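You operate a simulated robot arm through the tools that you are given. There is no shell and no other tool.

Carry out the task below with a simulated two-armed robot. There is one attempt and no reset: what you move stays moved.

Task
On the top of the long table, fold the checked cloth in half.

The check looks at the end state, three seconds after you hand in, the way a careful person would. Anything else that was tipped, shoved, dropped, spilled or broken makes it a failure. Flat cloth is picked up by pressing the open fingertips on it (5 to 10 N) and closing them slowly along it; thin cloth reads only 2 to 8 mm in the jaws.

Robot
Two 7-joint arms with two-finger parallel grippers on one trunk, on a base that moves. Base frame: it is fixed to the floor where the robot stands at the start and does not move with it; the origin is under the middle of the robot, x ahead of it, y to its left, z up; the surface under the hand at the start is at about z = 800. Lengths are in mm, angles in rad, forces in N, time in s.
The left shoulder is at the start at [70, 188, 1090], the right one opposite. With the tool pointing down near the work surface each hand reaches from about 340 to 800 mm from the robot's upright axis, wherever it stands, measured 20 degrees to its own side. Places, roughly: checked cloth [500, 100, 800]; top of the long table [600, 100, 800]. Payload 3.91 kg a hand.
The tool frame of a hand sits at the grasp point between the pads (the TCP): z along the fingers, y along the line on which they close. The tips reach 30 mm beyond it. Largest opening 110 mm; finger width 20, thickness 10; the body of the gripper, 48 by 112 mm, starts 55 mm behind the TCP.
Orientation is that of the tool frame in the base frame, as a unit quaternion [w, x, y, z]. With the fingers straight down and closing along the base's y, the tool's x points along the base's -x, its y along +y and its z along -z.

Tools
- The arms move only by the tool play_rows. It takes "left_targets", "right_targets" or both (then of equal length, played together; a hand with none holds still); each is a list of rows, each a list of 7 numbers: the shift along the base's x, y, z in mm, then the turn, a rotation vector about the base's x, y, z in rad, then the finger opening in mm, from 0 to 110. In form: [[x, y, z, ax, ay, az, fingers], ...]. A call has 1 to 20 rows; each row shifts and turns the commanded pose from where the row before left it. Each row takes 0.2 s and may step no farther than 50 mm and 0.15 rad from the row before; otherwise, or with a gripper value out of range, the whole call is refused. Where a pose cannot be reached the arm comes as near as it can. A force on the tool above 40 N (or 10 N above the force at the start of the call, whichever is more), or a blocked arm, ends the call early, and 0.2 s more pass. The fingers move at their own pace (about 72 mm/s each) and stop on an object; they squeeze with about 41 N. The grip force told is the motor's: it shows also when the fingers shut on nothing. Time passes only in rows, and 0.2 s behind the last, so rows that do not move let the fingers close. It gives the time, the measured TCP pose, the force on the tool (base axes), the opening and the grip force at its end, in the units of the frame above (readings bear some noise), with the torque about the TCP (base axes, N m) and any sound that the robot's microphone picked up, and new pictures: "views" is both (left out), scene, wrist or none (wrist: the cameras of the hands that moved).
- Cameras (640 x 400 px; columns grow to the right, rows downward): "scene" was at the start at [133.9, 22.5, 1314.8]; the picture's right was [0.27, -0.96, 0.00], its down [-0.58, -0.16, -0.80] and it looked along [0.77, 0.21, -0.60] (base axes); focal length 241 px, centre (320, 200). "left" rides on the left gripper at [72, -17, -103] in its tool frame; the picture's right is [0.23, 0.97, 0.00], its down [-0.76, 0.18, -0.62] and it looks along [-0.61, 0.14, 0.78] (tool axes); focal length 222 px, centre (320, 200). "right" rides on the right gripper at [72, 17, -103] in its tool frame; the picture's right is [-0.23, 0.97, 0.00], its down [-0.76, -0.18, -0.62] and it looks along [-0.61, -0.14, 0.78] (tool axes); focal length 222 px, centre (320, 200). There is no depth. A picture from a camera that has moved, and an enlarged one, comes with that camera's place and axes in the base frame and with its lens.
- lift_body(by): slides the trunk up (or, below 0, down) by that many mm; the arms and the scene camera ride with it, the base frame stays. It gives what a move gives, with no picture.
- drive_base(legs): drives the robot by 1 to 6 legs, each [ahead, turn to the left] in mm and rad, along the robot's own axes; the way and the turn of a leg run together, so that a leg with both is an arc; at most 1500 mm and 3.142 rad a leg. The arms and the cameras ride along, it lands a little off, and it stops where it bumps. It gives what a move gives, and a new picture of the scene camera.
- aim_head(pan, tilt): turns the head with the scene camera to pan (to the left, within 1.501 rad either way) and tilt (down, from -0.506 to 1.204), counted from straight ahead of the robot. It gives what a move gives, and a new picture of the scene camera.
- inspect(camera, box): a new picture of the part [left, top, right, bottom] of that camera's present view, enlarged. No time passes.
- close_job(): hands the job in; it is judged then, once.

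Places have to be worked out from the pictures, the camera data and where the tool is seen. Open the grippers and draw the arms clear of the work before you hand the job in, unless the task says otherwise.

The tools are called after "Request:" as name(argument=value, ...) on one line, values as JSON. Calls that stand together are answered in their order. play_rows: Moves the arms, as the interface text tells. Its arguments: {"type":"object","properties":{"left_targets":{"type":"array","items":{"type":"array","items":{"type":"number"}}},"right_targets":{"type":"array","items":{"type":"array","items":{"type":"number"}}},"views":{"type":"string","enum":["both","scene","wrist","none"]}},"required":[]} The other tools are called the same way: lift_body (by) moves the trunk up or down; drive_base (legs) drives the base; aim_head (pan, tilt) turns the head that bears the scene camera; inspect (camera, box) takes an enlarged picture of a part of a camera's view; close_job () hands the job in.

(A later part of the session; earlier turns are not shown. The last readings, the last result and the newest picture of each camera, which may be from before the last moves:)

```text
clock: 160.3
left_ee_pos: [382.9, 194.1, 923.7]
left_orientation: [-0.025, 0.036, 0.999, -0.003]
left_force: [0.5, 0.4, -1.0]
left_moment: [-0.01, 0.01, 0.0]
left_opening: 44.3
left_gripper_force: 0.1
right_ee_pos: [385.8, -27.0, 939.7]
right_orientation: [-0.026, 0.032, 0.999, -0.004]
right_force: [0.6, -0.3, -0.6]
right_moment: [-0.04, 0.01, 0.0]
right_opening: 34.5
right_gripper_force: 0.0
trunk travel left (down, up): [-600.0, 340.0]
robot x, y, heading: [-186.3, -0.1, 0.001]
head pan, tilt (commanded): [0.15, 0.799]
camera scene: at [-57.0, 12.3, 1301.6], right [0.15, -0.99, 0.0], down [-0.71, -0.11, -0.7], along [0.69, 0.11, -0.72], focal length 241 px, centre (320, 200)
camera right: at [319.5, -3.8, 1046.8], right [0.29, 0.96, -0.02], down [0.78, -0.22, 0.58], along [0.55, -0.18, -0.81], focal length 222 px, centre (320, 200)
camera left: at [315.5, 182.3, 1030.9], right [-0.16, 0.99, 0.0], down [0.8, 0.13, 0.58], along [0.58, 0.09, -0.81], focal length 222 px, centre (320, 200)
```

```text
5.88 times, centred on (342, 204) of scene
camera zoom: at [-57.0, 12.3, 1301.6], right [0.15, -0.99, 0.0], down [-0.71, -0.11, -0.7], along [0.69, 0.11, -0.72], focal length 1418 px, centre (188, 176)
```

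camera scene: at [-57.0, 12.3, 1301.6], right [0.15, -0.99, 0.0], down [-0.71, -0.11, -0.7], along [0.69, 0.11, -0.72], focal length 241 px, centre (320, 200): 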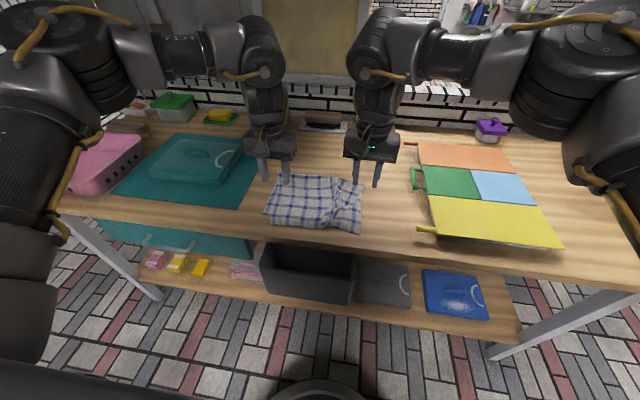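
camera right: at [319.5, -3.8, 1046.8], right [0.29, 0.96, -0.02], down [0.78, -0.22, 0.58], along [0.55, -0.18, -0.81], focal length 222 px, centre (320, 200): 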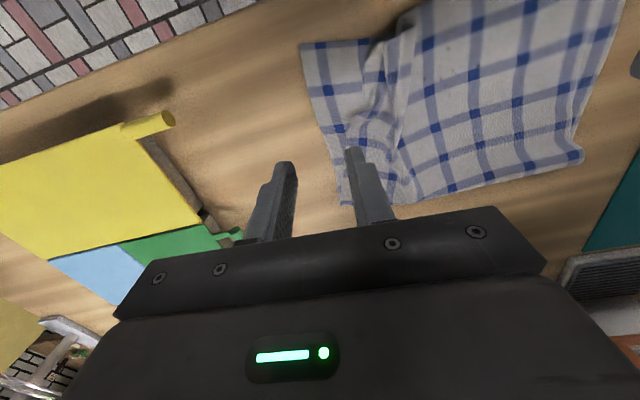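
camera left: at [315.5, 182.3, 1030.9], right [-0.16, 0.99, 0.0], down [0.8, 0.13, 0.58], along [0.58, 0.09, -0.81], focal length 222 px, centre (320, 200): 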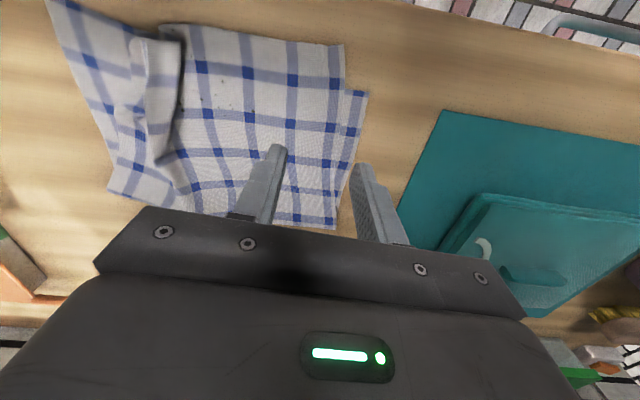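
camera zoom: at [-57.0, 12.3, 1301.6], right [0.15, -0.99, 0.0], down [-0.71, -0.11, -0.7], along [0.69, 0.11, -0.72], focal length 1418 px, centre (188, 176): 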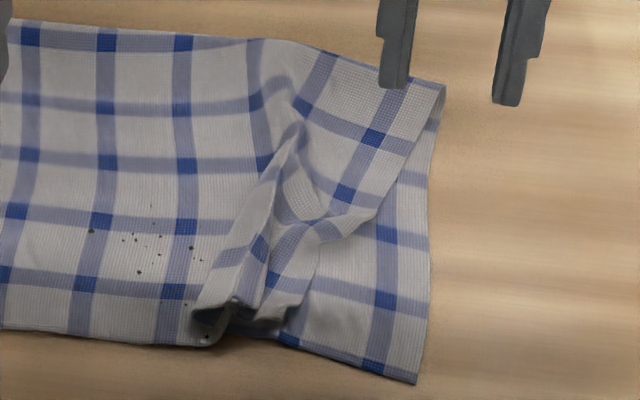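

The right corner of the upper layer sits crumpled at about (332, 31) and the left one at (317, 201); both must go to the near corners at about (317, -28) and (346, 233). I reverse 35 mm for reach, then set each open gripper over its part of the hem.

Request:
drive_base(legs=[[-36, 0]])

Request:
play_rows(left_targets=[[-2, -2, -6, 0, 0, 0, 36], [-3, -3, -8, 0, 0, 0, 36], [-3, -3, -8, 0, 0, 0, 36], [-3, -3, -8, 0, 0, 0, 36], [-3, -3, -8, 0, 0, 0, 36], [-3, -2, -8, 0, 0, 0, 36], [0, 0, -6, 0, 0, 0, 36]], right_targets=[[-2, 8, -8, 0, 0, 0, 50], [-2, 8, -8, 0, 0, 0, 50], [-2, 8, -8, 0, 0, 0, 50], [-2, 8, -8, 0, 0, 0, 50], [-2, 8, -8, 0, 0, 0, 50], [-2, 8, -8, 0, 0, 0, 50], [-2, 8, -8, 0, 0, 0, 50]], views="both")

Request:
inspect(camera="right", box=[200, 0, 480, 200])

Request:
inspect(camera="left", box=[180, 0, 460, 200])

```text
clock: 161.2
left_ee_pos: [346.3, 193.4, 923.5]
left_orientation: [-0.025, 0.035, 0.999, -0.003]
left_force: [-0.8, 0.7, 1.0]
left_moment: [0.01, -0.02, 0.0]
left_opening: 44.1
left_gripper_force: 0.1
right_ee_pos: [350.2, -27.1, 939.8]
right_orientation: [-0.027, 0.033, 0.999, -0.004]
right_force: [-0.4, -0.7, 0.2]
right_moment: [0.01, 0.06, -0.02]
right_opening: 34.1
right_gripper_force: 0.1
trunk travel left (down, up): [-600.0, 340.0]
robot x, y, heading: [-223.0, -1.5, 0.004]
head pan, tilt (commanded): [0.15, 0.799]
camera scene: at [-92.8, 11.4, 1301.3], right [0.15, -0.99, 0.0], down [-0.71, -0.11, -0.7], along [0.69, 0.11, -0.72], focal length 241 px, centre (320, 200)
```

scene: 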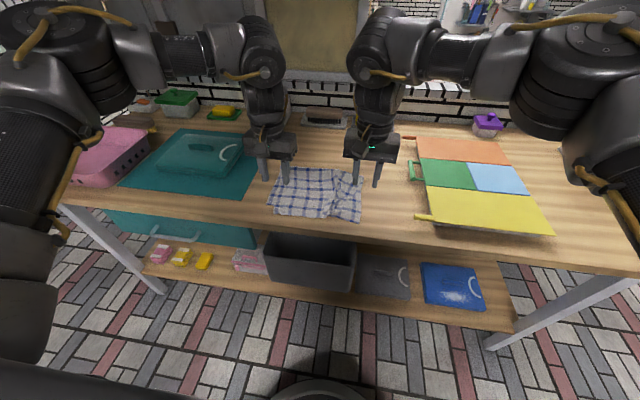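

```text
clock: 162.8
left_ee_pos: [328.3, 176.3, 871.3]
left_orientation: [-0.024, 0.036, 0.999, -0.003]
left_force: [0.6, -0.2, 0.4]
left_moment: [0.03, 0.01, 0.0]
left_opening: 36.3
left_gripper_force: 0.1
right_ee_pos: [337.1, 28.8, 884.5]
right_orientation: [-0.026, 0.033, 0.999, -0.003]
right_force: [0.4, 1.3, 0.0]
right_moment: [-0.01, 0.02, -0.02]
right_opening: 50.2
right_gripper_force: 0.0
trunk travel left (down, up): [-600.0, 340.0]
robot x, y, heading: [-224.1, 1.1, 0.005]
head pan, tilt (commanded): [0.15, 0.799]
camera scene: at [-93.7, 11.5, 1301.6], right [0.15, -0.99, 0.0], down [-0.71, -0.11, -0.7], along [0.69, 0.11, -0.72], focal length 241 px, centre (320, 200)
camera right: at [270.1, 51.3, 990.1], right [0.29, 0.96, -0.02], down [0.78, -0.23, 0.58], along [0.55, -0.19, -0.81], focal length 222 px, centre (320, 200)
camera left: at [261.2, 165.4, 978.6], right [-0.16, 0.99, 0.0], down [0.8, 0.12, 0.58], along [0.58, 0.09, -0.81], focal length 222 px, centre (320, 200)
```

scene: 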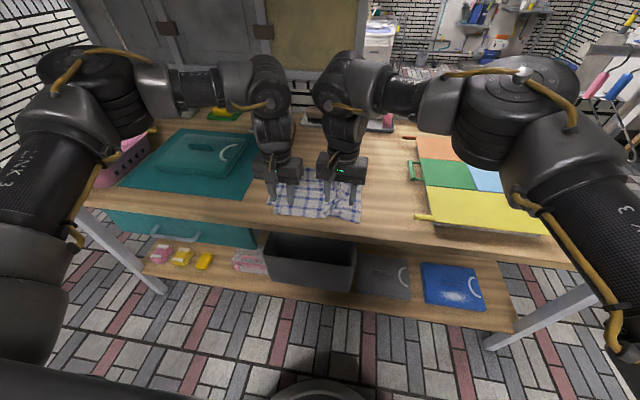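
right: 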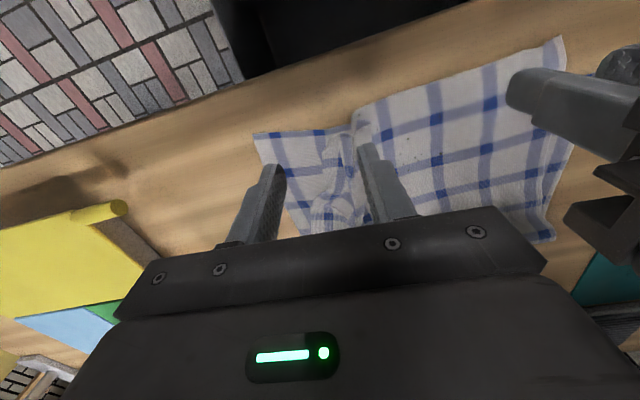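
left: 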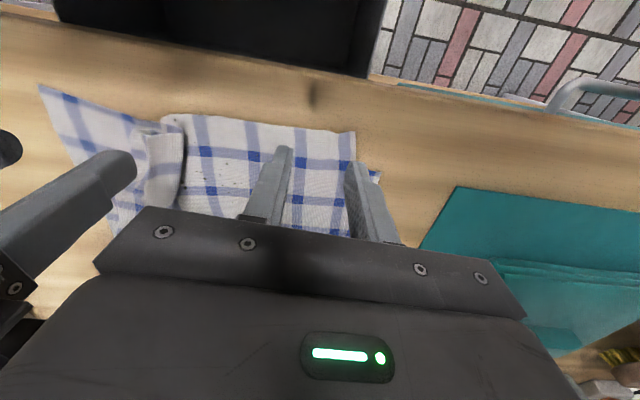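

```text
2.00 times, centred on (340, 100) of right
camera zoom: at [270.1, 51.3, 990.1], right [0.29, 0.96, -0.02], down [0.78, -0.23, 0.58], along [0.55, -0.19, -0.81], focal length 444 px, centre (280, 400)
```

zoom: 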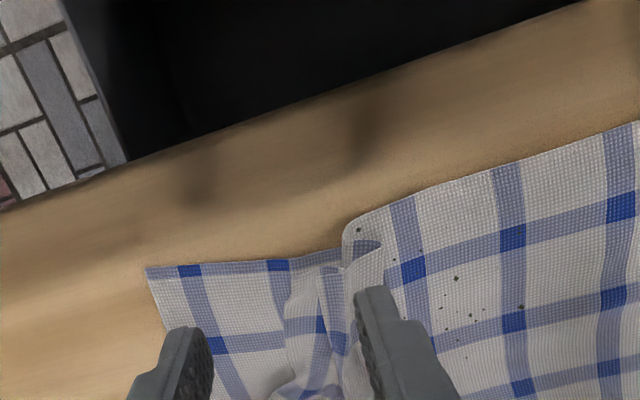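

```text
2.00 times, centred on (320, 100) of left
camera zoom: at [261.2, 165.4, 978.6], right [-0.16, 0.99, 0.0], down [0.8, 0.12, 0.58], along [0.58, 0.09, -0.81], focal length 444 px, centre (320, 400)
```

zoom: 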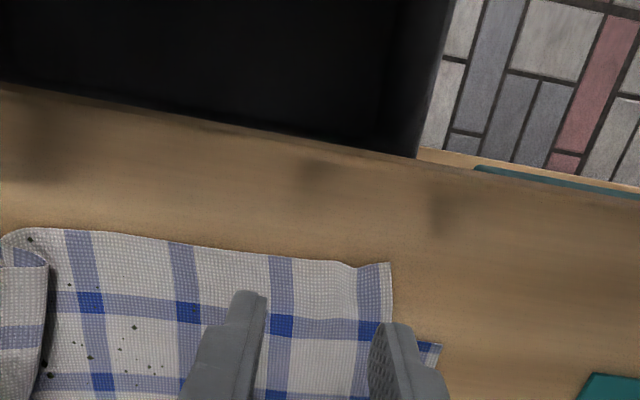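

Left: the hem is at x ≈ 316 under the left fingers. Right: a zoom on the crumpled corner to place the right fingers around it.

Request:
inspect(camera="right", box=[280, 90, 420, 190])

Request:
inspect(camera="scene", box=[310, 170, 375, 230])

```text
4.00 times, centred on (350, 140) of right
camera zoom: at [270.1, 51.3, 990.1], right [0.29, 0.96, -0.02], down [0.78, -0.23, 0.58], along [0.55, -0.19, -0.81], focal length 888 px, centre (200, 440)
```

zoom: 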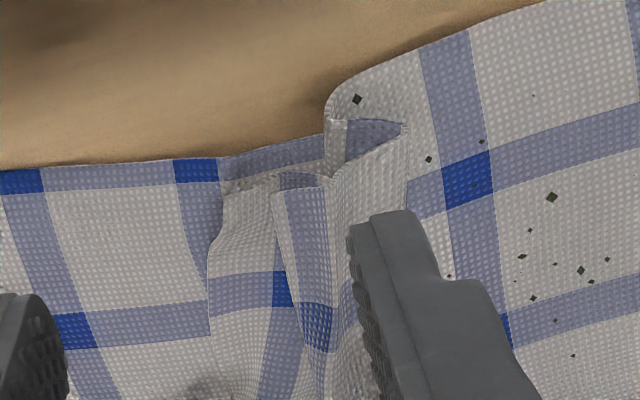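

```text
6.67 times, centred on (342, 200) of scene
camera zoom: at [-93.7, 11.5, 1301.6], right [0.15, -0.99, 0.0], down [-0.71, -0.11, -0.7], along [0.69, 0.11, -0.72], focal length 1608 px, centre (170, 200)
```

zoom: 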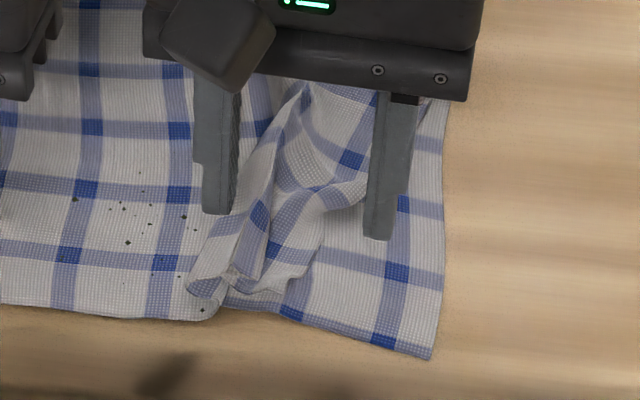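

The corner of the upper layer is at about (338, 29), lying in a pleat that reaches to y ≈ 65. I reverse 35 mm more so the right arm can pinch it there, then re-centre both hands.

Request:
drive_base(legs=[[-36, 0]])

Request:
play_rows(left_targets=[[8, -1.5, 0, 0, 0, 0, 34], [8, -1.5, 0, 0, 0, 0, 34], [8, -1.5, 0, 0, 0, 0, 34], [8, -1.5, -4, 0, 0, 0, 34], [3, 0, -6, 0, 0, 0, 34], [0, 0, -8, 0, 0, 0, 34], [0, 0, -8, 0, 0, 0, 34], [0, 0, -6, 0, 0, 0, 34]], right_targets=[[8, 3, 0, 0, 0, 0, 26], [8, 3, 0, 0, 0, 0, 26], [8, 3, 0, 0, 0, 0, 26], [8, 3, -4, 0, 0, 0, 26], [8, 3, -6, 0, 0, 0, 26], [2, 2, -8, 0, 0, 0, 26], [0, 0, -8, 0, 0, 0, 26], [0, 0, -8, 0, 0, 0, 26]], views="wrist")

Request:
inspect(camera="right", box=[220, 60, 460, 210])

Request:
inspect(camera="left", box=[180, 60, 420, 210])

```text
clock: 163.6
left_ee_pos: [294.2, 176.7, 870.9]
left_orientation: [-0.024, 0.037, 0.999, -0.002]
left_force: [-0.6, -0.2, -0.1]
left_moment: [0.01, -0.02, 0.0]
left_opening: 35.8
left_gripper_force: 0.0
right_ee_pos: [301.8, 28.5, 884.6]
right_orientation: [-0.027, 0.034, 0.999, -0.003]
right_force: [-0.2, -0.7, -0.1]
right_moment: [0.0, -0.02, 0.0]
right_opening: 50.2
right_gripper_force: 0.2
trunk travel left (down, up): [-600.0, 340.0]
robot x, y, heading: [-260.2, 0.7, 0.005]
head pan, tilt (commanded): [0.15, 0.799]
camera scene: at [-128.2, 11.2, 1301.4], right [0.15, -0.99, 0.0], down [-0.71, -0.11, -0.7], along [0.69, 0.11, -0.72], focal length 241 px, centre (320, 200)
```

scene: 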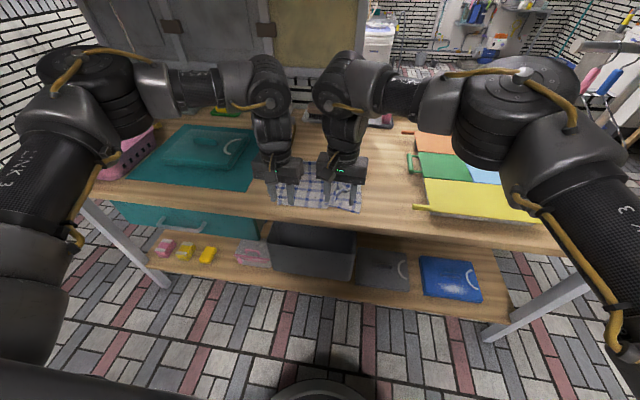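

```text
clock: 165.4
left_ee_pos: [330.5, 175.5, 840.3]
left_orientation: [-0.024, 0.031, 0.999, -0.004]
left_force: [0.0, 0.2, 0.2]
left_moment: [-0.02, -0.03, -0.02]
left_opening: 34.0
left_gripper_force: 0.0
right_ee_pos: [343.8, 41.7, 849.7]
right_orientation: [-0.027, 0.037, 0.999, -0.004]
right_force: [-0.7, -0.1, -0.4]
right_moment: [0.03, -0.02, -0.01]
right_opening: 26.2
right_gripper_force: 0.1
trunk travel left (down, up): [-600.0, 340.0]
robot x, y, heading: [-260.7, -2.3, 0.004]
head pan, tilt (commanded): [0.15, 0.799]
camera right: at [278.3, 64.2, 955.6], right [0.3, 0.95, -0.02], down [0.78, -0.23, 0.58], along [0.55, -0.19, -0.81], focal length 222 px, centre (320, 200)
camera left: at [263.2, 163.3, 948.2], right [-0.17, 0.99, 0.0], down [0.8, 0.13, 0.59], along [0.58, 0.1, -0.81], focal length 222 px, centre (320, 200)
```

right: 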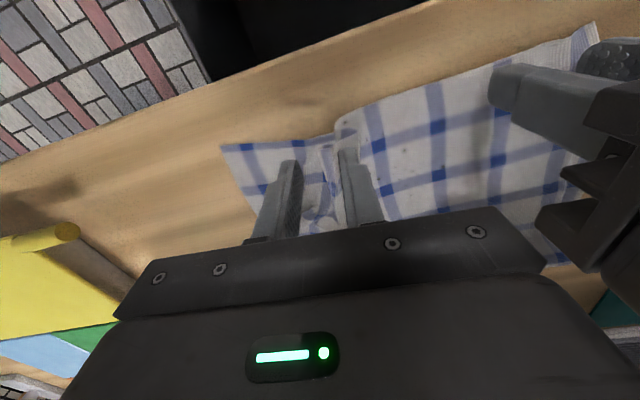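
left: 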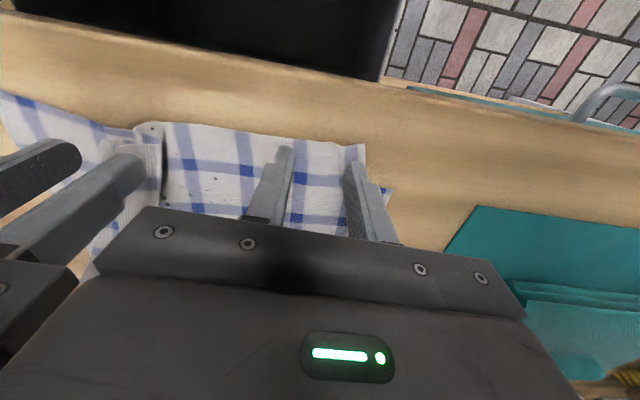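

```text
2.67 times, centred on (340, 135) of right
camera zoom: at [278.3, 64.2, 955.6], right [0.3, 0.95, -0.02], down [0.78, -0.23, 0.58], along [0.55, -0.19, -0.81], focal length 592 px, centre (267, 373)
```

zoom: 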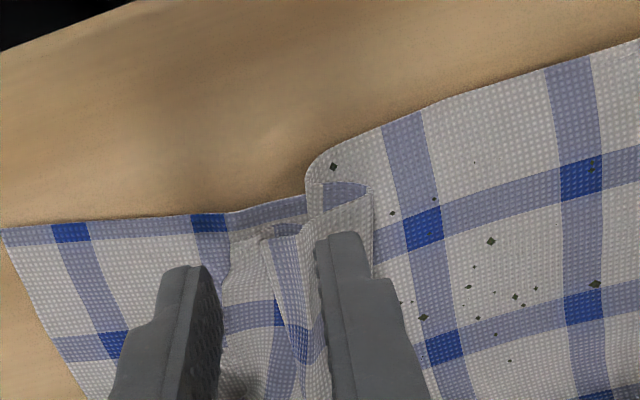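

```text
2.67 times, centred on (300, 135) of left
camera zoom: at [263.2, 163.3, 948.2], right [-0.17, 0.99, 0.0], down [0.8, 0.13, 0.59], along [0.58, 0.1, -0.81], focal length 592 px, centre (373, 373)
```

zoom: 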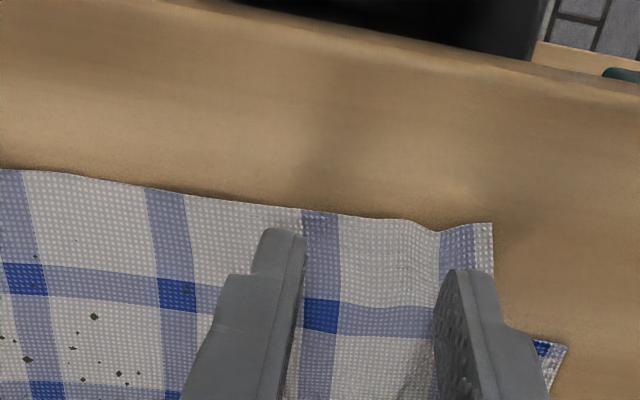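

Both hands are placed. Right will simply enclose the raised pleat, so I lower it to about 5 mm above the table and the left until it touches.

Request:
play_rows(left_targets=[[0, 0, -1.5, 0, 0, 0, 34], [0, 0, -1.5, 0, 0, 0, 34], [0, 0, -1, 0, 0, 0, 34], [0, 0, -1, 0, 0, 0, 34], [0, 0, -0.6, 0, 0, 0, 34], [0, 0, 0, 0, 0, 0, 34]], right_targets=[[0, 1, -4, 0, 0, 0, 28], [0, 0, -4, 0, 0, 0, 28], [0, 0, -3, 0, 0, 0, 28], [0, 0, -2, 0, 0, 0, 28], [0, 0, -1, 0, 0, 0, 28], [0, 0, 0, 0, 0, 0, 28]], views="none")

Request:
play_rows(left_targets=[[0, 0, -0.6, 0, 0, 0, 34], [0, 0, -0.4, 0, 0, 0, 34], [0, 0, 0, 0, 0, 0, 34]], right_targets=[[0, 0, -1, 0, 0, 0, 28], [0, 0, -0.5, 0, 0, 0, 28], [0, 0, 0, 0, 0, 0, 28]], views="none")

```text
clock: 166.8
left_ee_pos: [330.0, 173.3, 835.2]
left_orientation: [-0.025, 0.032, 0.999, -0.004]
left_force: [0.7, 0.3, 0.5]
left_moment: [0.01, 0.02, 0.01]
left_opening: 33.9
left_gripper_force: 0.0
right_ee_pos: [344.4, 43.5, 836.2]
right_orientation: [-0.026, 0.036, 0.999, -0.003]
right_force: [0.3, -0.8, 0.3]
right_moment: [-0.01, -0.01, -0.01]
right_opening: 27.9
right_gripper_force: 0.0
trunk travel left (down, up): [-600.0, 340.0]
robot x, y, heading: [-256.0, -1.8, 0.003]
head pan, tilt (commanded): [0.15, 0.799]
```

```text
clock: 167.6
left_ee_pos: [329.2, 172.6, 832.6]
left_orientation: [-0.024, 0.032, 0.999, -0.003]
left_force: [-0.3, 0.3, -0.1]
left_moment: [-0.02, -0.05, -0.03]
left_opening: 33.9
left_gripper_force: 0.1
right_ee_pos: [342.7, 43.3, 834.8]
right_orientation: [-0.026, 0.035, 0.999, -0.002]
right_force: [-0.9, 0.6, 1.2]
right_moment: [0.01, 0.05, 0.0]
right_opening: 27.9
right_gripper_force: 0.1
trunk travel left (down, up): [-600.0, 340.0]
robot x, y, heading: [-257.8, -1.9, 0.005]
head pan, tilt (commanded): [0.15, 0.799]
```

Right touches lightly (1.2 N); left, where the hem lies directly on the table, needs about 1 mm more. I press left and begin closing the right around the pleat.

Request:
play_rows(left_targets=[[0, 0, -0.5, 0, 0, 0, 34], [0, 0, -0.3, 0, 0, 0, 34], [0, 0, 0, 0, 0, 0, 34], [0, 0, 0, 0, 0, 0, 34], [0, 0, 0, 0, 0, 0, 34], [0, 0, 0, 0, 0, 0, 34]], right_targets=[[0, 0, 0, 0, 0, 0, 26], [0, 0, 0, 0, 0, 0, 24], [0, 0, 0, 0, 0, 0, 22], [0, 0, 0, 0, 0, 0, 20], [0, 0, 0, 0, 0, 0, 18], [0, 0, 0, 0, 0, 0, 16]], views="wrist")

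Request:
inspect(camera="right", box=[220, 60, 460, 210])

```text
clock: 169.0
left_ee_pos: [330.5, 171.8, 833.5]
left_orientation: [-0.024, 0.033, 0.999, -0.003]
left_force: [0.1, 0.4, 0.1]
left_moment: [0.03, 0.0, 0.01]
left_opening: 34.1
left_gripper_force: 0.0
right_ee_pos: [343.9, 43.0, 834.3]
right_orientation: [-0.027, 0.035, 0.999, -0.004]
right_force: [0.1, -0.7, 3.6]
right_moment: [0.04, -0.01, 0.0]
right_opening: 15.7
right_gripper_force: 0.0
trunk travel left (down, up): [-600.0, 340.0]
robot x, y, heading: [-260.6, -4.1, -0.002]
head pan, tilt (commanded): [0.15, 0.799]
camera right: at [277.7, 65.8, 940.5], right [0.3, 0.95, -0.02], down [0.78, -0.23, 0.58], along [0.55, -0.19, -0.81], focal length 222 px, centre (320, 200)
camera left: at [262.6, 160.3, 940.4], right [-0.16, 0.99, 0.0], down [0.8, 0.13, 0.59], along [0.58, 0.1, -0.81], focal length 222 px, centre (320, 200)
```

right: 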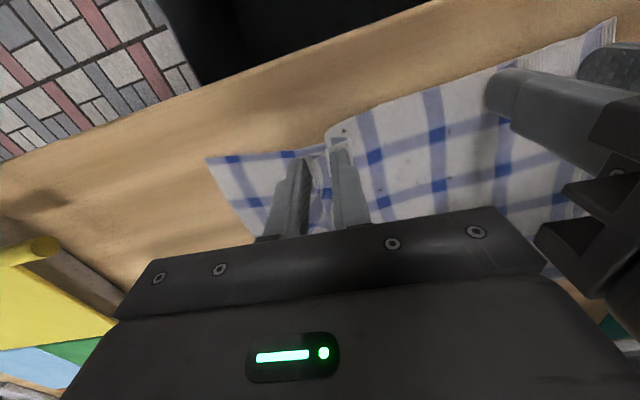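
left: 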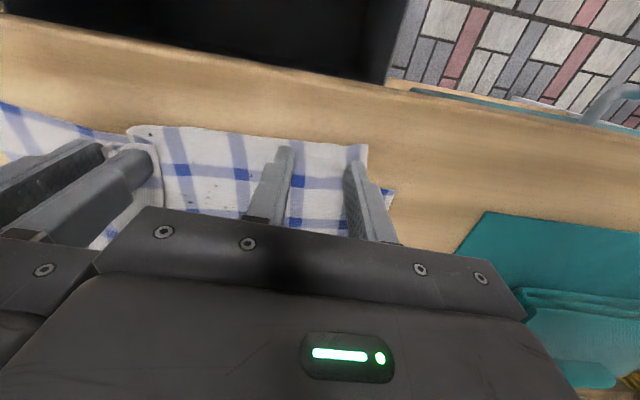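

```text
2.67 times, centred on (340, 135) of right
camera zoom: at [277.7, 65.8, 940.5], right [0.3, 0.95, -0.02], down [0.78, -0.23, 0.58], along [0.55, -0.19, -0.81], focal length 592 px, centre (267, 373)
```

zoom: 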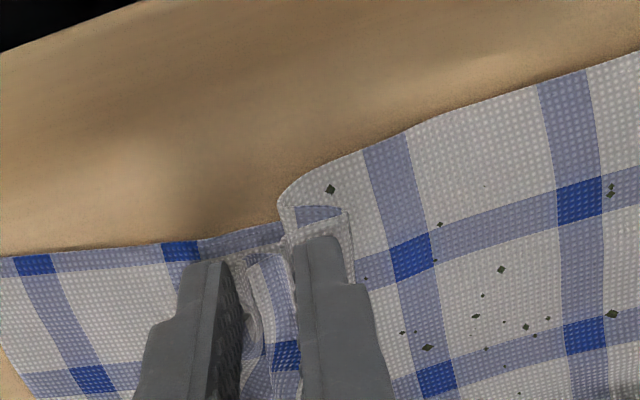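

The right fingers have the corner flap between them. I close them fully and press the left a bit more.

Request:
play_rows(left_targets=[[0, 0, -0.5, 0, 0, 0, 34], [0, 0, -0.4, 0, 0, 0, 34], [0, 0, 0, 0, 0, 0, 34], [0, 0, 0, 0, 0, 0, 34], [0, 0, 0, 0, 0, 0, 34], [0, 0, 0, 0, 0, 0, 34], [0, 0, 0, 0, 0, 0, 34], [0, 0, 0, 0, 0, 0, 34]], right_targets=[[0, 0, 0, 0, 0, 0, 14], [0, 0, 0, 0, 0, 0, 12], [0, 0, 0, 0, 0, 0, 10], [0, 0, 0, 0, 0, 0, 8], [0, 0, 0, 0, 0, 0, 6], [0, 0, 0, 0, 0, 0, 3], [0, 0, 0, 0, 0, 0, 0], [0, 0, 0, 0, 0, 0, 0]], views="wrist")

Request:
inspect(camera="right", box=[220, 60, 460, 210])

```text
clock: 170.8
left_ee_pos: [330.5, 173.4, 831.6]
left_orientation: [-0.023, 0.033, 0.999, -0.003]
left_force: [0.1, -0.4, 0.4]
left_moment: [0.0, 0.0, 0.0]
left_opening: 33.9
left_gripper_force: 0.1
right_ee_pos: [344.6, 43.0, 834.7]
right_orientation: [-0.026, 0.036, 0.999, -0.002]
right_force: [-0.4, 0.9, 3.7]
right_moment: [0.02, 0.01, -0.05]
right_opening: 3.7
right_gripper_force: 41.2
trunk travel left (down, up): [-600.0, 340.0]
robot x, y, heading: [-256.8, 0.1, 0.005]
head pan, tilt (commanded): [0.15, 0.799]
camera right: at [277.5, 66.0, 940.5], right [0.3, 0.95, -0.02], down [0.78, -0.23, 0.58], along [0.55, -0.19, -0.81], focal length 222 px, centre (320, 200)
camera left: at [263.1, 160.4, 939.5], right [-0.16, 0.99, 0.0], down [0.8, 0.13, 0.59], along [0.58, 0.1, -0.81], focal length 222 px, centre (320, 200)
```

right: 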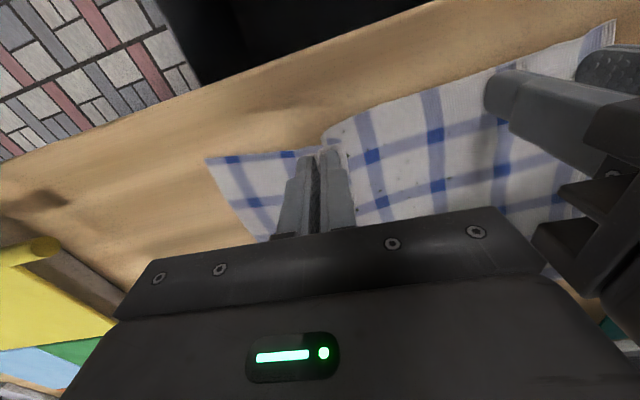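
left: 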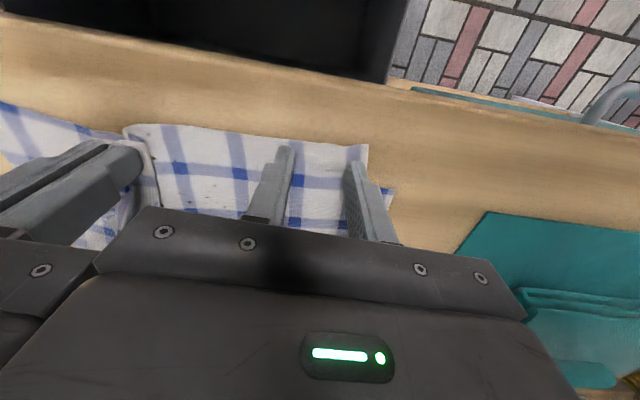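

```text
2.67 times, centred on (340, 135) of right
camera zoom: at [277.5, 66.0, 940.5], right [0.3, 0.95, -0.02], down [0.78, -0.23, 0.58], along [0.55, -0.19, -0.81], focal length 592 px, centre (267, 373)
```

zoom: 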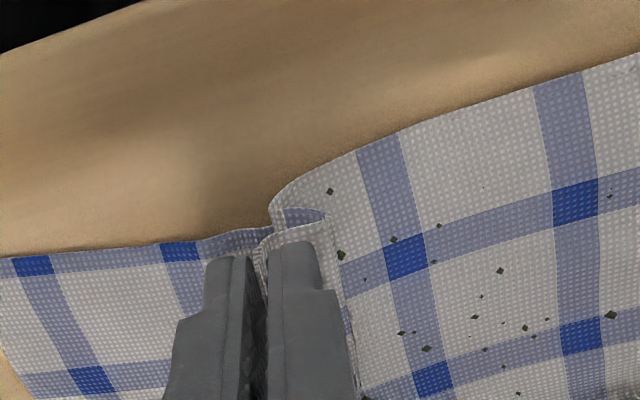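

The right hand holds the corner (3.7 mm, doubled cloth). The left still has next to no contact; I press on down.

Request:
play_rows(left_targets=[[0, 0, -0.4, 0, 0, 0, 34], [0, 0, -0.3, 0, 0, 0, 34], [0, 0, 0, 0, 0, 0, 34]], views="none")

Request:
play_rows(left_targets=[[0, 0, -0.3, 0, 0, 0, 34], [0, 0, 0, 0, 0, 0, 34], [0, 0, 0, 0, 0, 0, 34]], views="none")

```text
clock: 171.6
left_ee_pos: [330.8, 172.6, 832.5]
left_orientation: [-0.023, 0.032, 0.999, -0.003]
left_force: [0.8, -1.6, 2.3]
left_moment: [0.01, 0.0, 0.03]
left_opening: 33.8
left_gripper_force: 0.1
right_ee_pos: [343.1, 44.0, 835.1]
right_orientation: [-0.027, 0.035, 0.999, -0.003]
right_force: [0.7, -0.9, 2.6]
right_moment: [-0.02, -0.01, -0.02]
right_opening: 3.3
right_gripper_force: 41.3
trunk travel left (down, up): [-600.0, 340.0]
robot x, y, heading: [-255.3, -2.0, -0.001]
head pan, tilt (commanded): [0.15, 0.799]
```

```text
clock: 172.4
left_ee_pos: [329.4, 172.8, 831.5]
left_orientation: [-0.022, 0.033, 0.999, -0.004]
left_force: [0.9, -1.6, 8.0]
left_moment: [0.1, -0.09, -0.04]
left_opening: 33.7
left_gripper_force: 0.0
right_ee_pos: [342.3, 44.3, 833.7]
right_orientation: [-0.027, 0.035, 0.999, -0.003]
right_force: [0.8, 0.6, 2.0]
right_moment: [0.04, -0.02, -0.04]
right_opening: 3.4
right_gripper_force: 41.2
trunk travel left (down, up): [-600.0, 340.0]
robot x, y, heading: [-262.4, 1.3, 0.003]
head pan, tilt (commanded): [0.15, 0.799]
```

Left now presses with 8 N, shared by both tips; I close it slowly.

Request:
play_rows(left_targets=[[0, 0, 0, 0, 0, 0, 32], [0, 0, 0, 0, 0, 0, 30], [0, 0, 0, 0, 0, 0, 28], [0, 0, 0, 0, 0, 0, 26], [0, 0, 0, 0, 0, 0, 24], [0, 0, 0, 0, 0, 0, 22], [0, 0, 0, 0, 0, 0, 20], [0, 0, 0, 0, 0, 0, 18]], views="wrist")

Request:
inspect(camera="left", box=[180, 80, 420, 220])

```text
clock: 174.2
left_ee_pos: [329.5, 173.2, 832.2]
left_orientation: [-0.022, 0.032, 0.999, -0.003]
left_force: [0.1, -0.4, 11.6]
left_moment: [0.12, -0.13, -0.01]
left_opening: 18.2
left_gripper_force: 0.9
right_ee_pos: [342.2, 44.4, 835.4]
right_orientation: [-0.025, 0.035, 0.999, -0.003]
right_force: [0.2, 0.6, 0.8]
right_moment: [0.0, -0.01, -0.05]
right_opening: 3.8
right_gripper_force: 40.9
trunk travel left (down, up): [-600.0, 340.0]
robot x, y, heading: [-258.3, -1.9, 0.004]
head pan, tilt (commanded): [0.15, 0.799]
camera left: at [261.9, 161.4, 938.8], right [-0.16, 0.99, 0.0], down [0.8, 0.13, 0.59], along [0.58, 0.1, -0.81], focal length 222 px, centre (320, 200)
```

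left: 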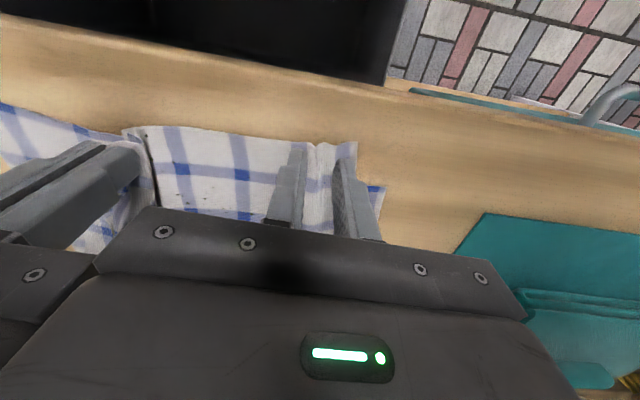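

```text
2.67 times, centred on (300, 150) of left
camera zoom: at [261.9, 161.4, 938.8], right [-0.16, 0.99, 0.0], down [0.8, 0.13, 0.59], along [0.58, 0.1, -0.81], focal length 592 px, centre (373, 333)
```

zoom: 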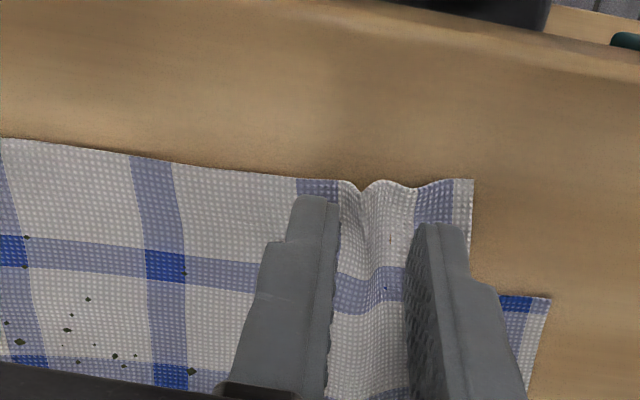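

The cloth bunches between the left fingers too; I finish closing.

Request:
play_rows(left_targets=[[0, 0, 0.1, 0, 0, 0, 16.5], [0, 0, 0, 0, 0, 0, 15], [0, 0, 0, 0, 0, 0, 13.5], [0, 0, 0, 0, 0, 0, 12], [0, 0, 0, 0, 0, 0, 10.5], [0, 0, 0, 0, 0, 0, 9], [0, 0, 0, 0, 0, 0, 7], [0, 0, 0, 0, 0, 0, 5], [0, 0, 0, 0, 0, 0, 3], [0, 0, 0, 0, 0, 0, 1], [0, 0, 0, 0, 0, 0, 0], [0, 0, 0, 0, 0, 0, 0]], views="none")

Request:
play_rows(left_targets=[[0, 0, 4, 0, 0, 0, 0], [0, 0, 6, 0, 0, 0, 0], [0, 0, 8, 0, 0, 0, 0], [0, 0, 8, 0, 0, 0, 0], [0, 0, 8, 0, 0, 0, 0]], right_targets=[[0, 0, 4, 0, 0, 0, 0], [0, -3, 6, 0, 0, 0, 0], [0, -4, 8, 0, 0, 0, 0], [0, -4, 8, 0, 0, 0, 0], [0, -4, 8, 0, 0, 0, 0]], views="both")

Request:
inspect(camera="scene", box=[260, 150, 380, 233])

Request:
inspect(camera="right", box=[180, 40, 460, 220])

```text
clock: 176.8
left_ee_pos: [327.6, 174.9, 831.8]
left_orientation: [-0.022, 0.032, 0.999, -0.004]
left_force: [1.5, 2.3, 16.7]
left_moment: [0.17, -0.17, 0.02]
left_opening: 2.2
left_gripper_force: 41.4
right_ee_pos: [341.5, 45.9, 835.5]
right_orientation: [-0.025, 0.034, 0.999, -0.003]
right_force: [0.4, -0.4, 0.1]
right_moment: [-0.01, 0.01, -0.03]
right_opening: 3.6
right_gripper_force: 41.3
trunk travel left (down, up): [-600.0, 340.0]
robot x, y, heading: [-256.6, -4.5, 0.006]
head pan, tilt (commanded): [0.15, 0.799]
```

```text
clock: 178.0
left_ee_pos: [329.9, 171.5, 864.6]
left_orientation: [-0.025, 0.034, 0.999, -0.002]
left_force: [-0.5, -0.1, 0.8]
left_moment: [0.01, -0.01, 0.0]
left_opening: 2.3
left_gripper_force: 40.5
right_ee_pos: [344.0, 30.7, 869.0]
right_orientation: [-0.026, 0.034, 0.999, -0.003]
right_force: [1.1, 0.6, -0.7]
right_moment: [0.05, 0.04, 0.02]
right_opening: 3.5
right_gripper_force: 41.4
trunk travel left (down, up): [-600.0, 340.0]
robot x, y, heading: [-253.6, -0.6, 0.008]
head pan, tilt (commanded): [0.15, 0.799]
camera scene: at [-129.2, 10.5, 1301.6], right [0.15, -0.99, 0.0], down [-0.71, -0.11, -0.7], along [0.69, 0.11, -0.72], focal length 241 px, centre (320, 200)
camera right: at [277.9, 53.8, 975.5], right [0.29, 0.96, -0.02], down [0.78, -0.23, 0.58], along [0.55, -0.19, -0.81], focal length 222 px, centre (320, 200)
camera left: at [263.3, 159.7, 971.5], right [-0.16, 0.99, 0.0], down [0.8, 0.13, 0.58], along [0.58, 0.1, -0.81], focal length 222 px, centre (320, 200)
```

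scene: 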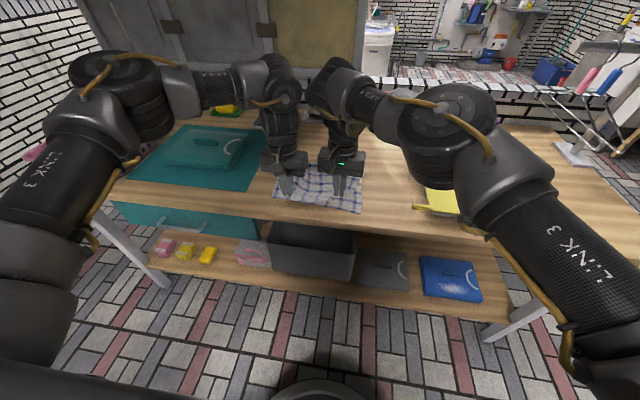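
right: 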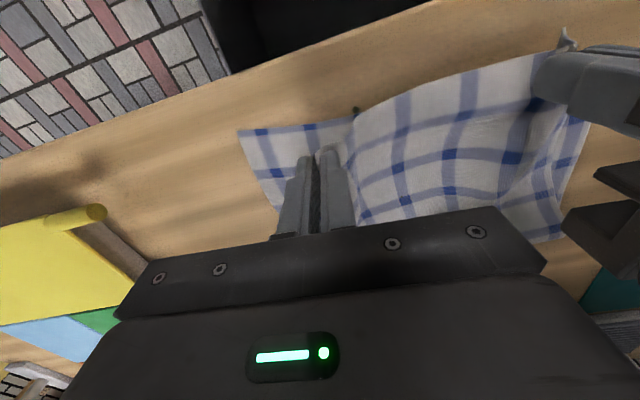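
left: 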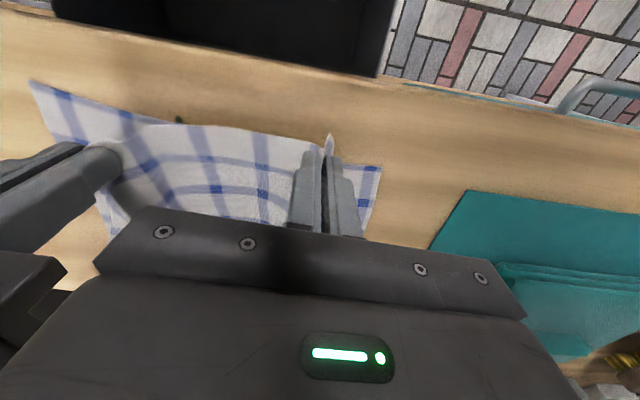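

```text
4.82 times, centred on (320, 192) of scene
camera zoom: at [-129.2, 10.5, 1301.6], right [0.15, -0.99, 0.0], down [-0.71, -0.11, -0.7], along [0.69, 0.11, -0.72], focal length 1162 px, centre (320, 241)
```

zoom: 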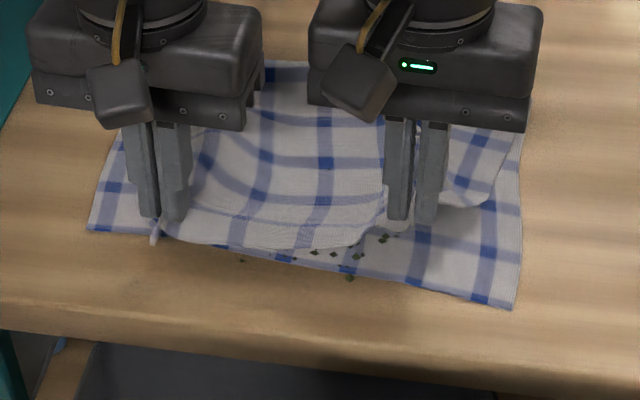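

```text
2.22 times, centred on (320, 130) of right
camera zoom: at [277.9, 53.8, 975.5], right [0.29, 0.96, -0.02], down [0.78, -0.23, 0.58], along [0.55, -0.19, -0.81], focal length 494 px, centre (320, 356)
```

zoom: 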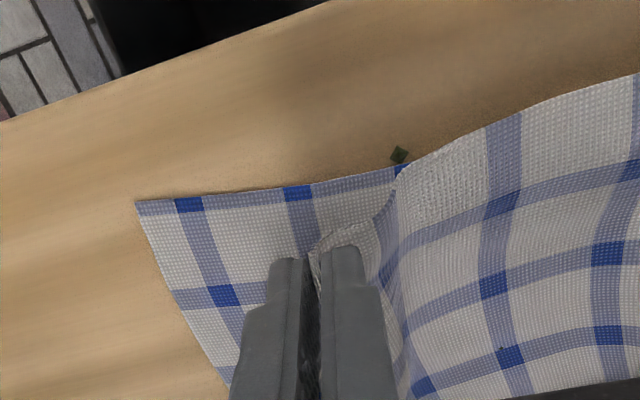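

Both hands now hold only the upper layer. I raise a little and move the hands apart to draw the pleat out of the hem, watching the forces.

Request:
play_rows(left_targets=[[2, 3, 6, 0, 0, 0, 0], [2, 4, 6, 0, 0, 0, 0], [2, 4, 6, 0, 0, 0, 0], [2, 4, 6, 0, 0, 0, 0], [2, 4, 4, 0, 0, 0, 0], [2, 4, 0, 0, 0, 0, 0]], right_targets=[[-1, -6, 6, 0, 0, 0, 0], [-1, -7, 6, 0, 0, 0, 0], [-1, -7, 6, 0, 0, 0, 0], [-1, -7, 6, 0, 0, 0, 0], [-1, -7, 4, 0, 0, 0, 0], [-1, -7, 0, 0, 0, 0, 0]], views="both")

Request:
inspect(camera="scene", box=[260, 150, 380, 233])

Request:
inspect(camera="right", box=[180, 40, 460, 220])

```text
clock: 179.1
left_ee_pos: [336.1, 174.6, 889.5]
left_orientation: [-0.023, 0.045, 0.999, -0.013]
left_force: [-0.7, -18.9, 0.5]
left_moment: [-0.59, 0.01, -0.02]
left_opening: 2.2
left_gripper_force: 40.9
right_ee_pos: [335.9, 10.7, 895.9]
right_orientation: [-0.026, 0.025, 0.999, 0.007]
right_force: [0.4, 18.5, -1.1]
right_moment: [0.6, 0.0, -0.08]
right_opening: 3.8
right_gripper_force: 40.9
trunk travel left (down, up): [-600.0, 340.0]
robot x, y, heading: [-261.0, -4.6, -0.0]
head pan, tilt (commanded): [0.15, 0.799]
stopped in row 5 (left hand): the force on the tool passed its limit at 45 N (the readings are from after the stop); the commanded pose is now the measured one
camera scene: at [-129.2, 10.4, 1301.6], right [0.15, -0.99, 0.0], down [-0.71, -0.11, -0.7], along [0.69, 0.11, -0.72], focal length 241 px, centre (320, 200)
camera right: at [269.2, 31.0, 1001.3], right [0.28, 0.96, 0.0], down [0.78, -0.23, 0.58], along [0.56, -0.16, -0.81], focal length 222 px, centre (320, 200)
camera left: at [269.1, 166.8, 997.1], right [-0.14, 0.99, -0.02], down [0.8, 0.12, 0.58], along [0.58, 0.07, -0.81], focal length 222 px, centre (320, 200)
```

scene: 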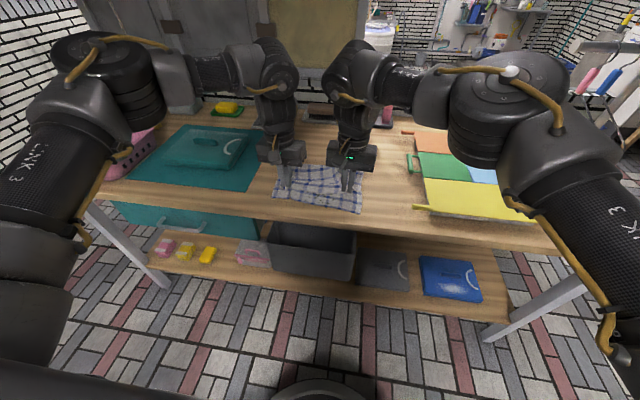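
right: 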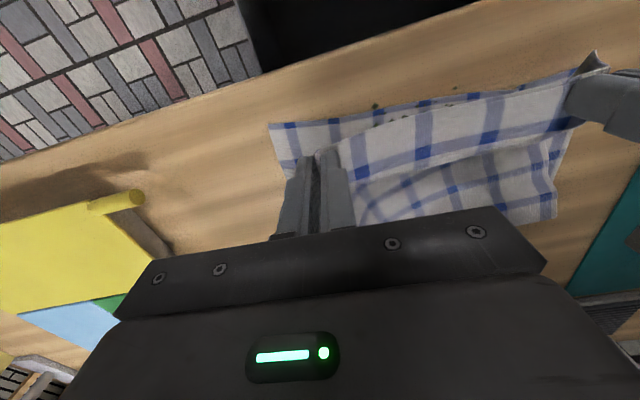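
left: 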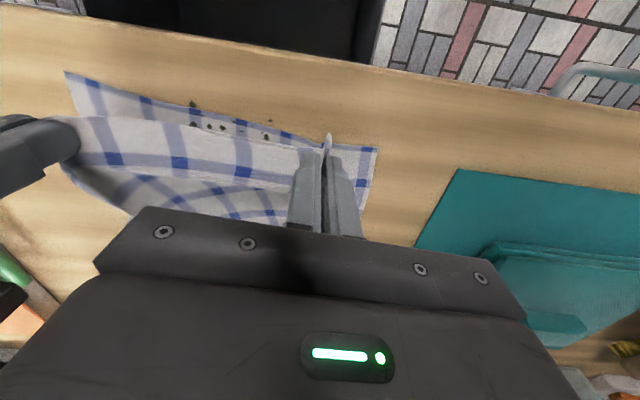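

```text
4.82 times, centred on (320, 192) of scene
camera zoom: at [-129.2, 10.4, 1301.6], right [0.15, -0.99, 0.0], down [-0.71, -0.11, -0.7], along [0.69, 0.11, -0.72], focal length 1162 px, centre (320, 241)
```

zoom: 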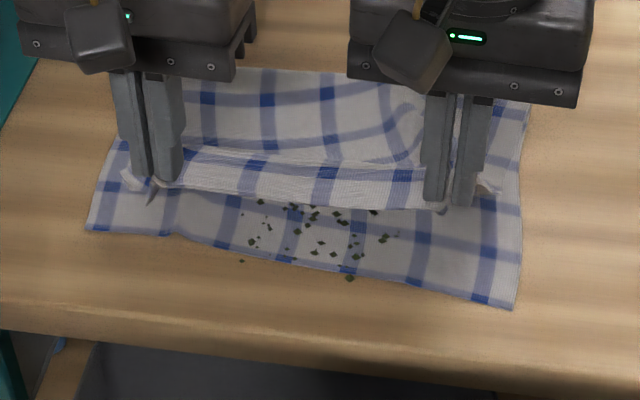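

```text
2.22 times, centred on (320, 130) of right
camera zoom: at [269.2, 31.0, 1001.3], right [0.28, 0.96, 0.0], down [0.78, -0.23, 0.58], along [0.56, -0.16, -0.81], focal length 494 px, centre (320, 356)
```

zoom: 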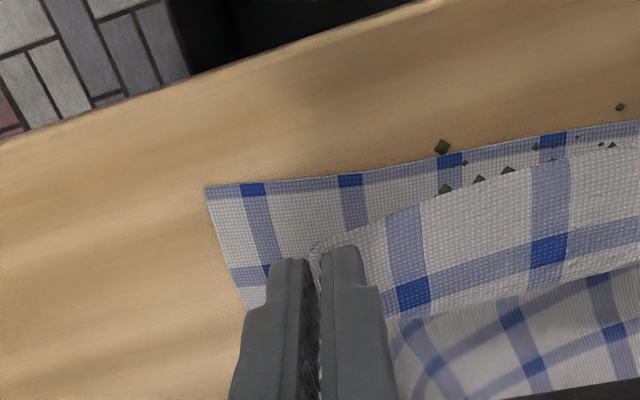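

The hem between the hands is taut at 165 mm, so the right hand holds it some 55 mm in from its corner; that is workable. I slacken it slightly, raise to about 95 mm with the hem parallel to the near edge, and drive forward to open the fold and lay the lower half flat again.

Request:
play_rows(left_targets=[[2, -2, 4, 0, 0, 0, 0], [3, -2, 6, 0, 0, 0, 0], [3, -1, 8, 0, 0, 0, 0], [3, -1, 9, 0, 0, 0, 0], [3, 0, 9, 0, 0, 0, 0]], right_targets=[[0, 2, 4, 0, 0, 0, 0], [-1, 2, 6, 0, 0, 0, 0], [-1, 1, 6, 0, 0, 0, 0], [-1, 1, 7, 0, 0, 0, 0], [-1, 0, 7, 0, 0, 0, 0]], views="none")

Request:
drive_base(legs=[[262, 0]])

Request:
inspect(camera="scene", box=[200, 120, 440, 290])

```text
clock: 180.3
left_ee_pos: [351.8, 172.5, 924.0]
left_orientation: [-0.024, 0.042, 0.999, -0.01]
left_force: [-2.2, -8.7, -0.3]
left_moment: [-0.22, 0.06, -0.01]
left_opening: 2.0
left_gripper_force: 40.3
right_ee_pos: [330.1, 14.9, 924.6]
right_orientation: [-0.027, 0.029, 0.999, 0.003]
right_force: [0.7, 8.9, -0.3]
right_moment: [0.22, -0.04, -0.06]
right_opening: 3.5
right_gripper_force: 41.6
trunk travel left (down, up): [-600.0, 340.0]
robot x, y, heading: [-260.2, 0.7, 0.005]
head pan, tilt (commanded): [0.15, 0.799]
```

```text
clock: 182.1
left_ee_pos: [610.8, 172.6, 923.8]
left_orientation: [-0.024, 0.042, 0.999, -0.009]
left_force: [-1.1, -5.9, 0.0]
left_moment: [-0.23, 0.05, -0.04]
left_opening: 1.9
left_gripper_force: 40.5
right_ee_pos: [590.6, 18.2, 923.4]
right_orientation: [-0.026, 0.027, 0.999, 0.003]
right_force: [0.4, 5.6, -0.1]
right_moment: [0.18, -0.01, -0.04]
right_opening: 3.5
right_gripper_force: 40.6
trunk travel left (down, up): [-600.0, 340.0]
robot x, y, heading: [-1.2, -2.4, 0.006]
head pan, tilt (commanded): [0.15, 0.799]
camera scene: at [130.9, 12.0, 1301.6], right [0.15, -0.99, 0.0], down [-0.71, -0.11, -0.7], along [0.69, 0.11, -0.72], focal length 241 px, centre (320, 200)
```

scene: 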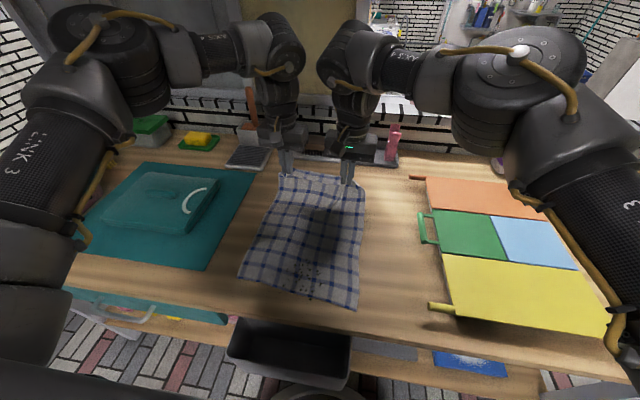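

```text
2.35 times, centred on (320, 205) of scene
camera zoom: at [130.9, 12.0, 1301.6], right [0.15, -0.99, 0.0], down [-0.71, -0.11, -0.7], along [0.69, 0.11, -0.72], focal length 567 px, centre (320, 188)
```

zoom: 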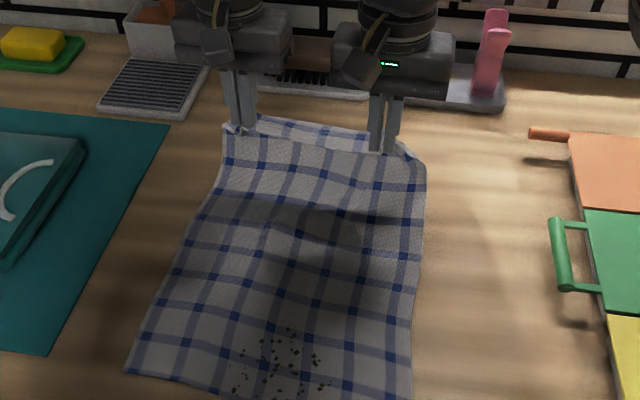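

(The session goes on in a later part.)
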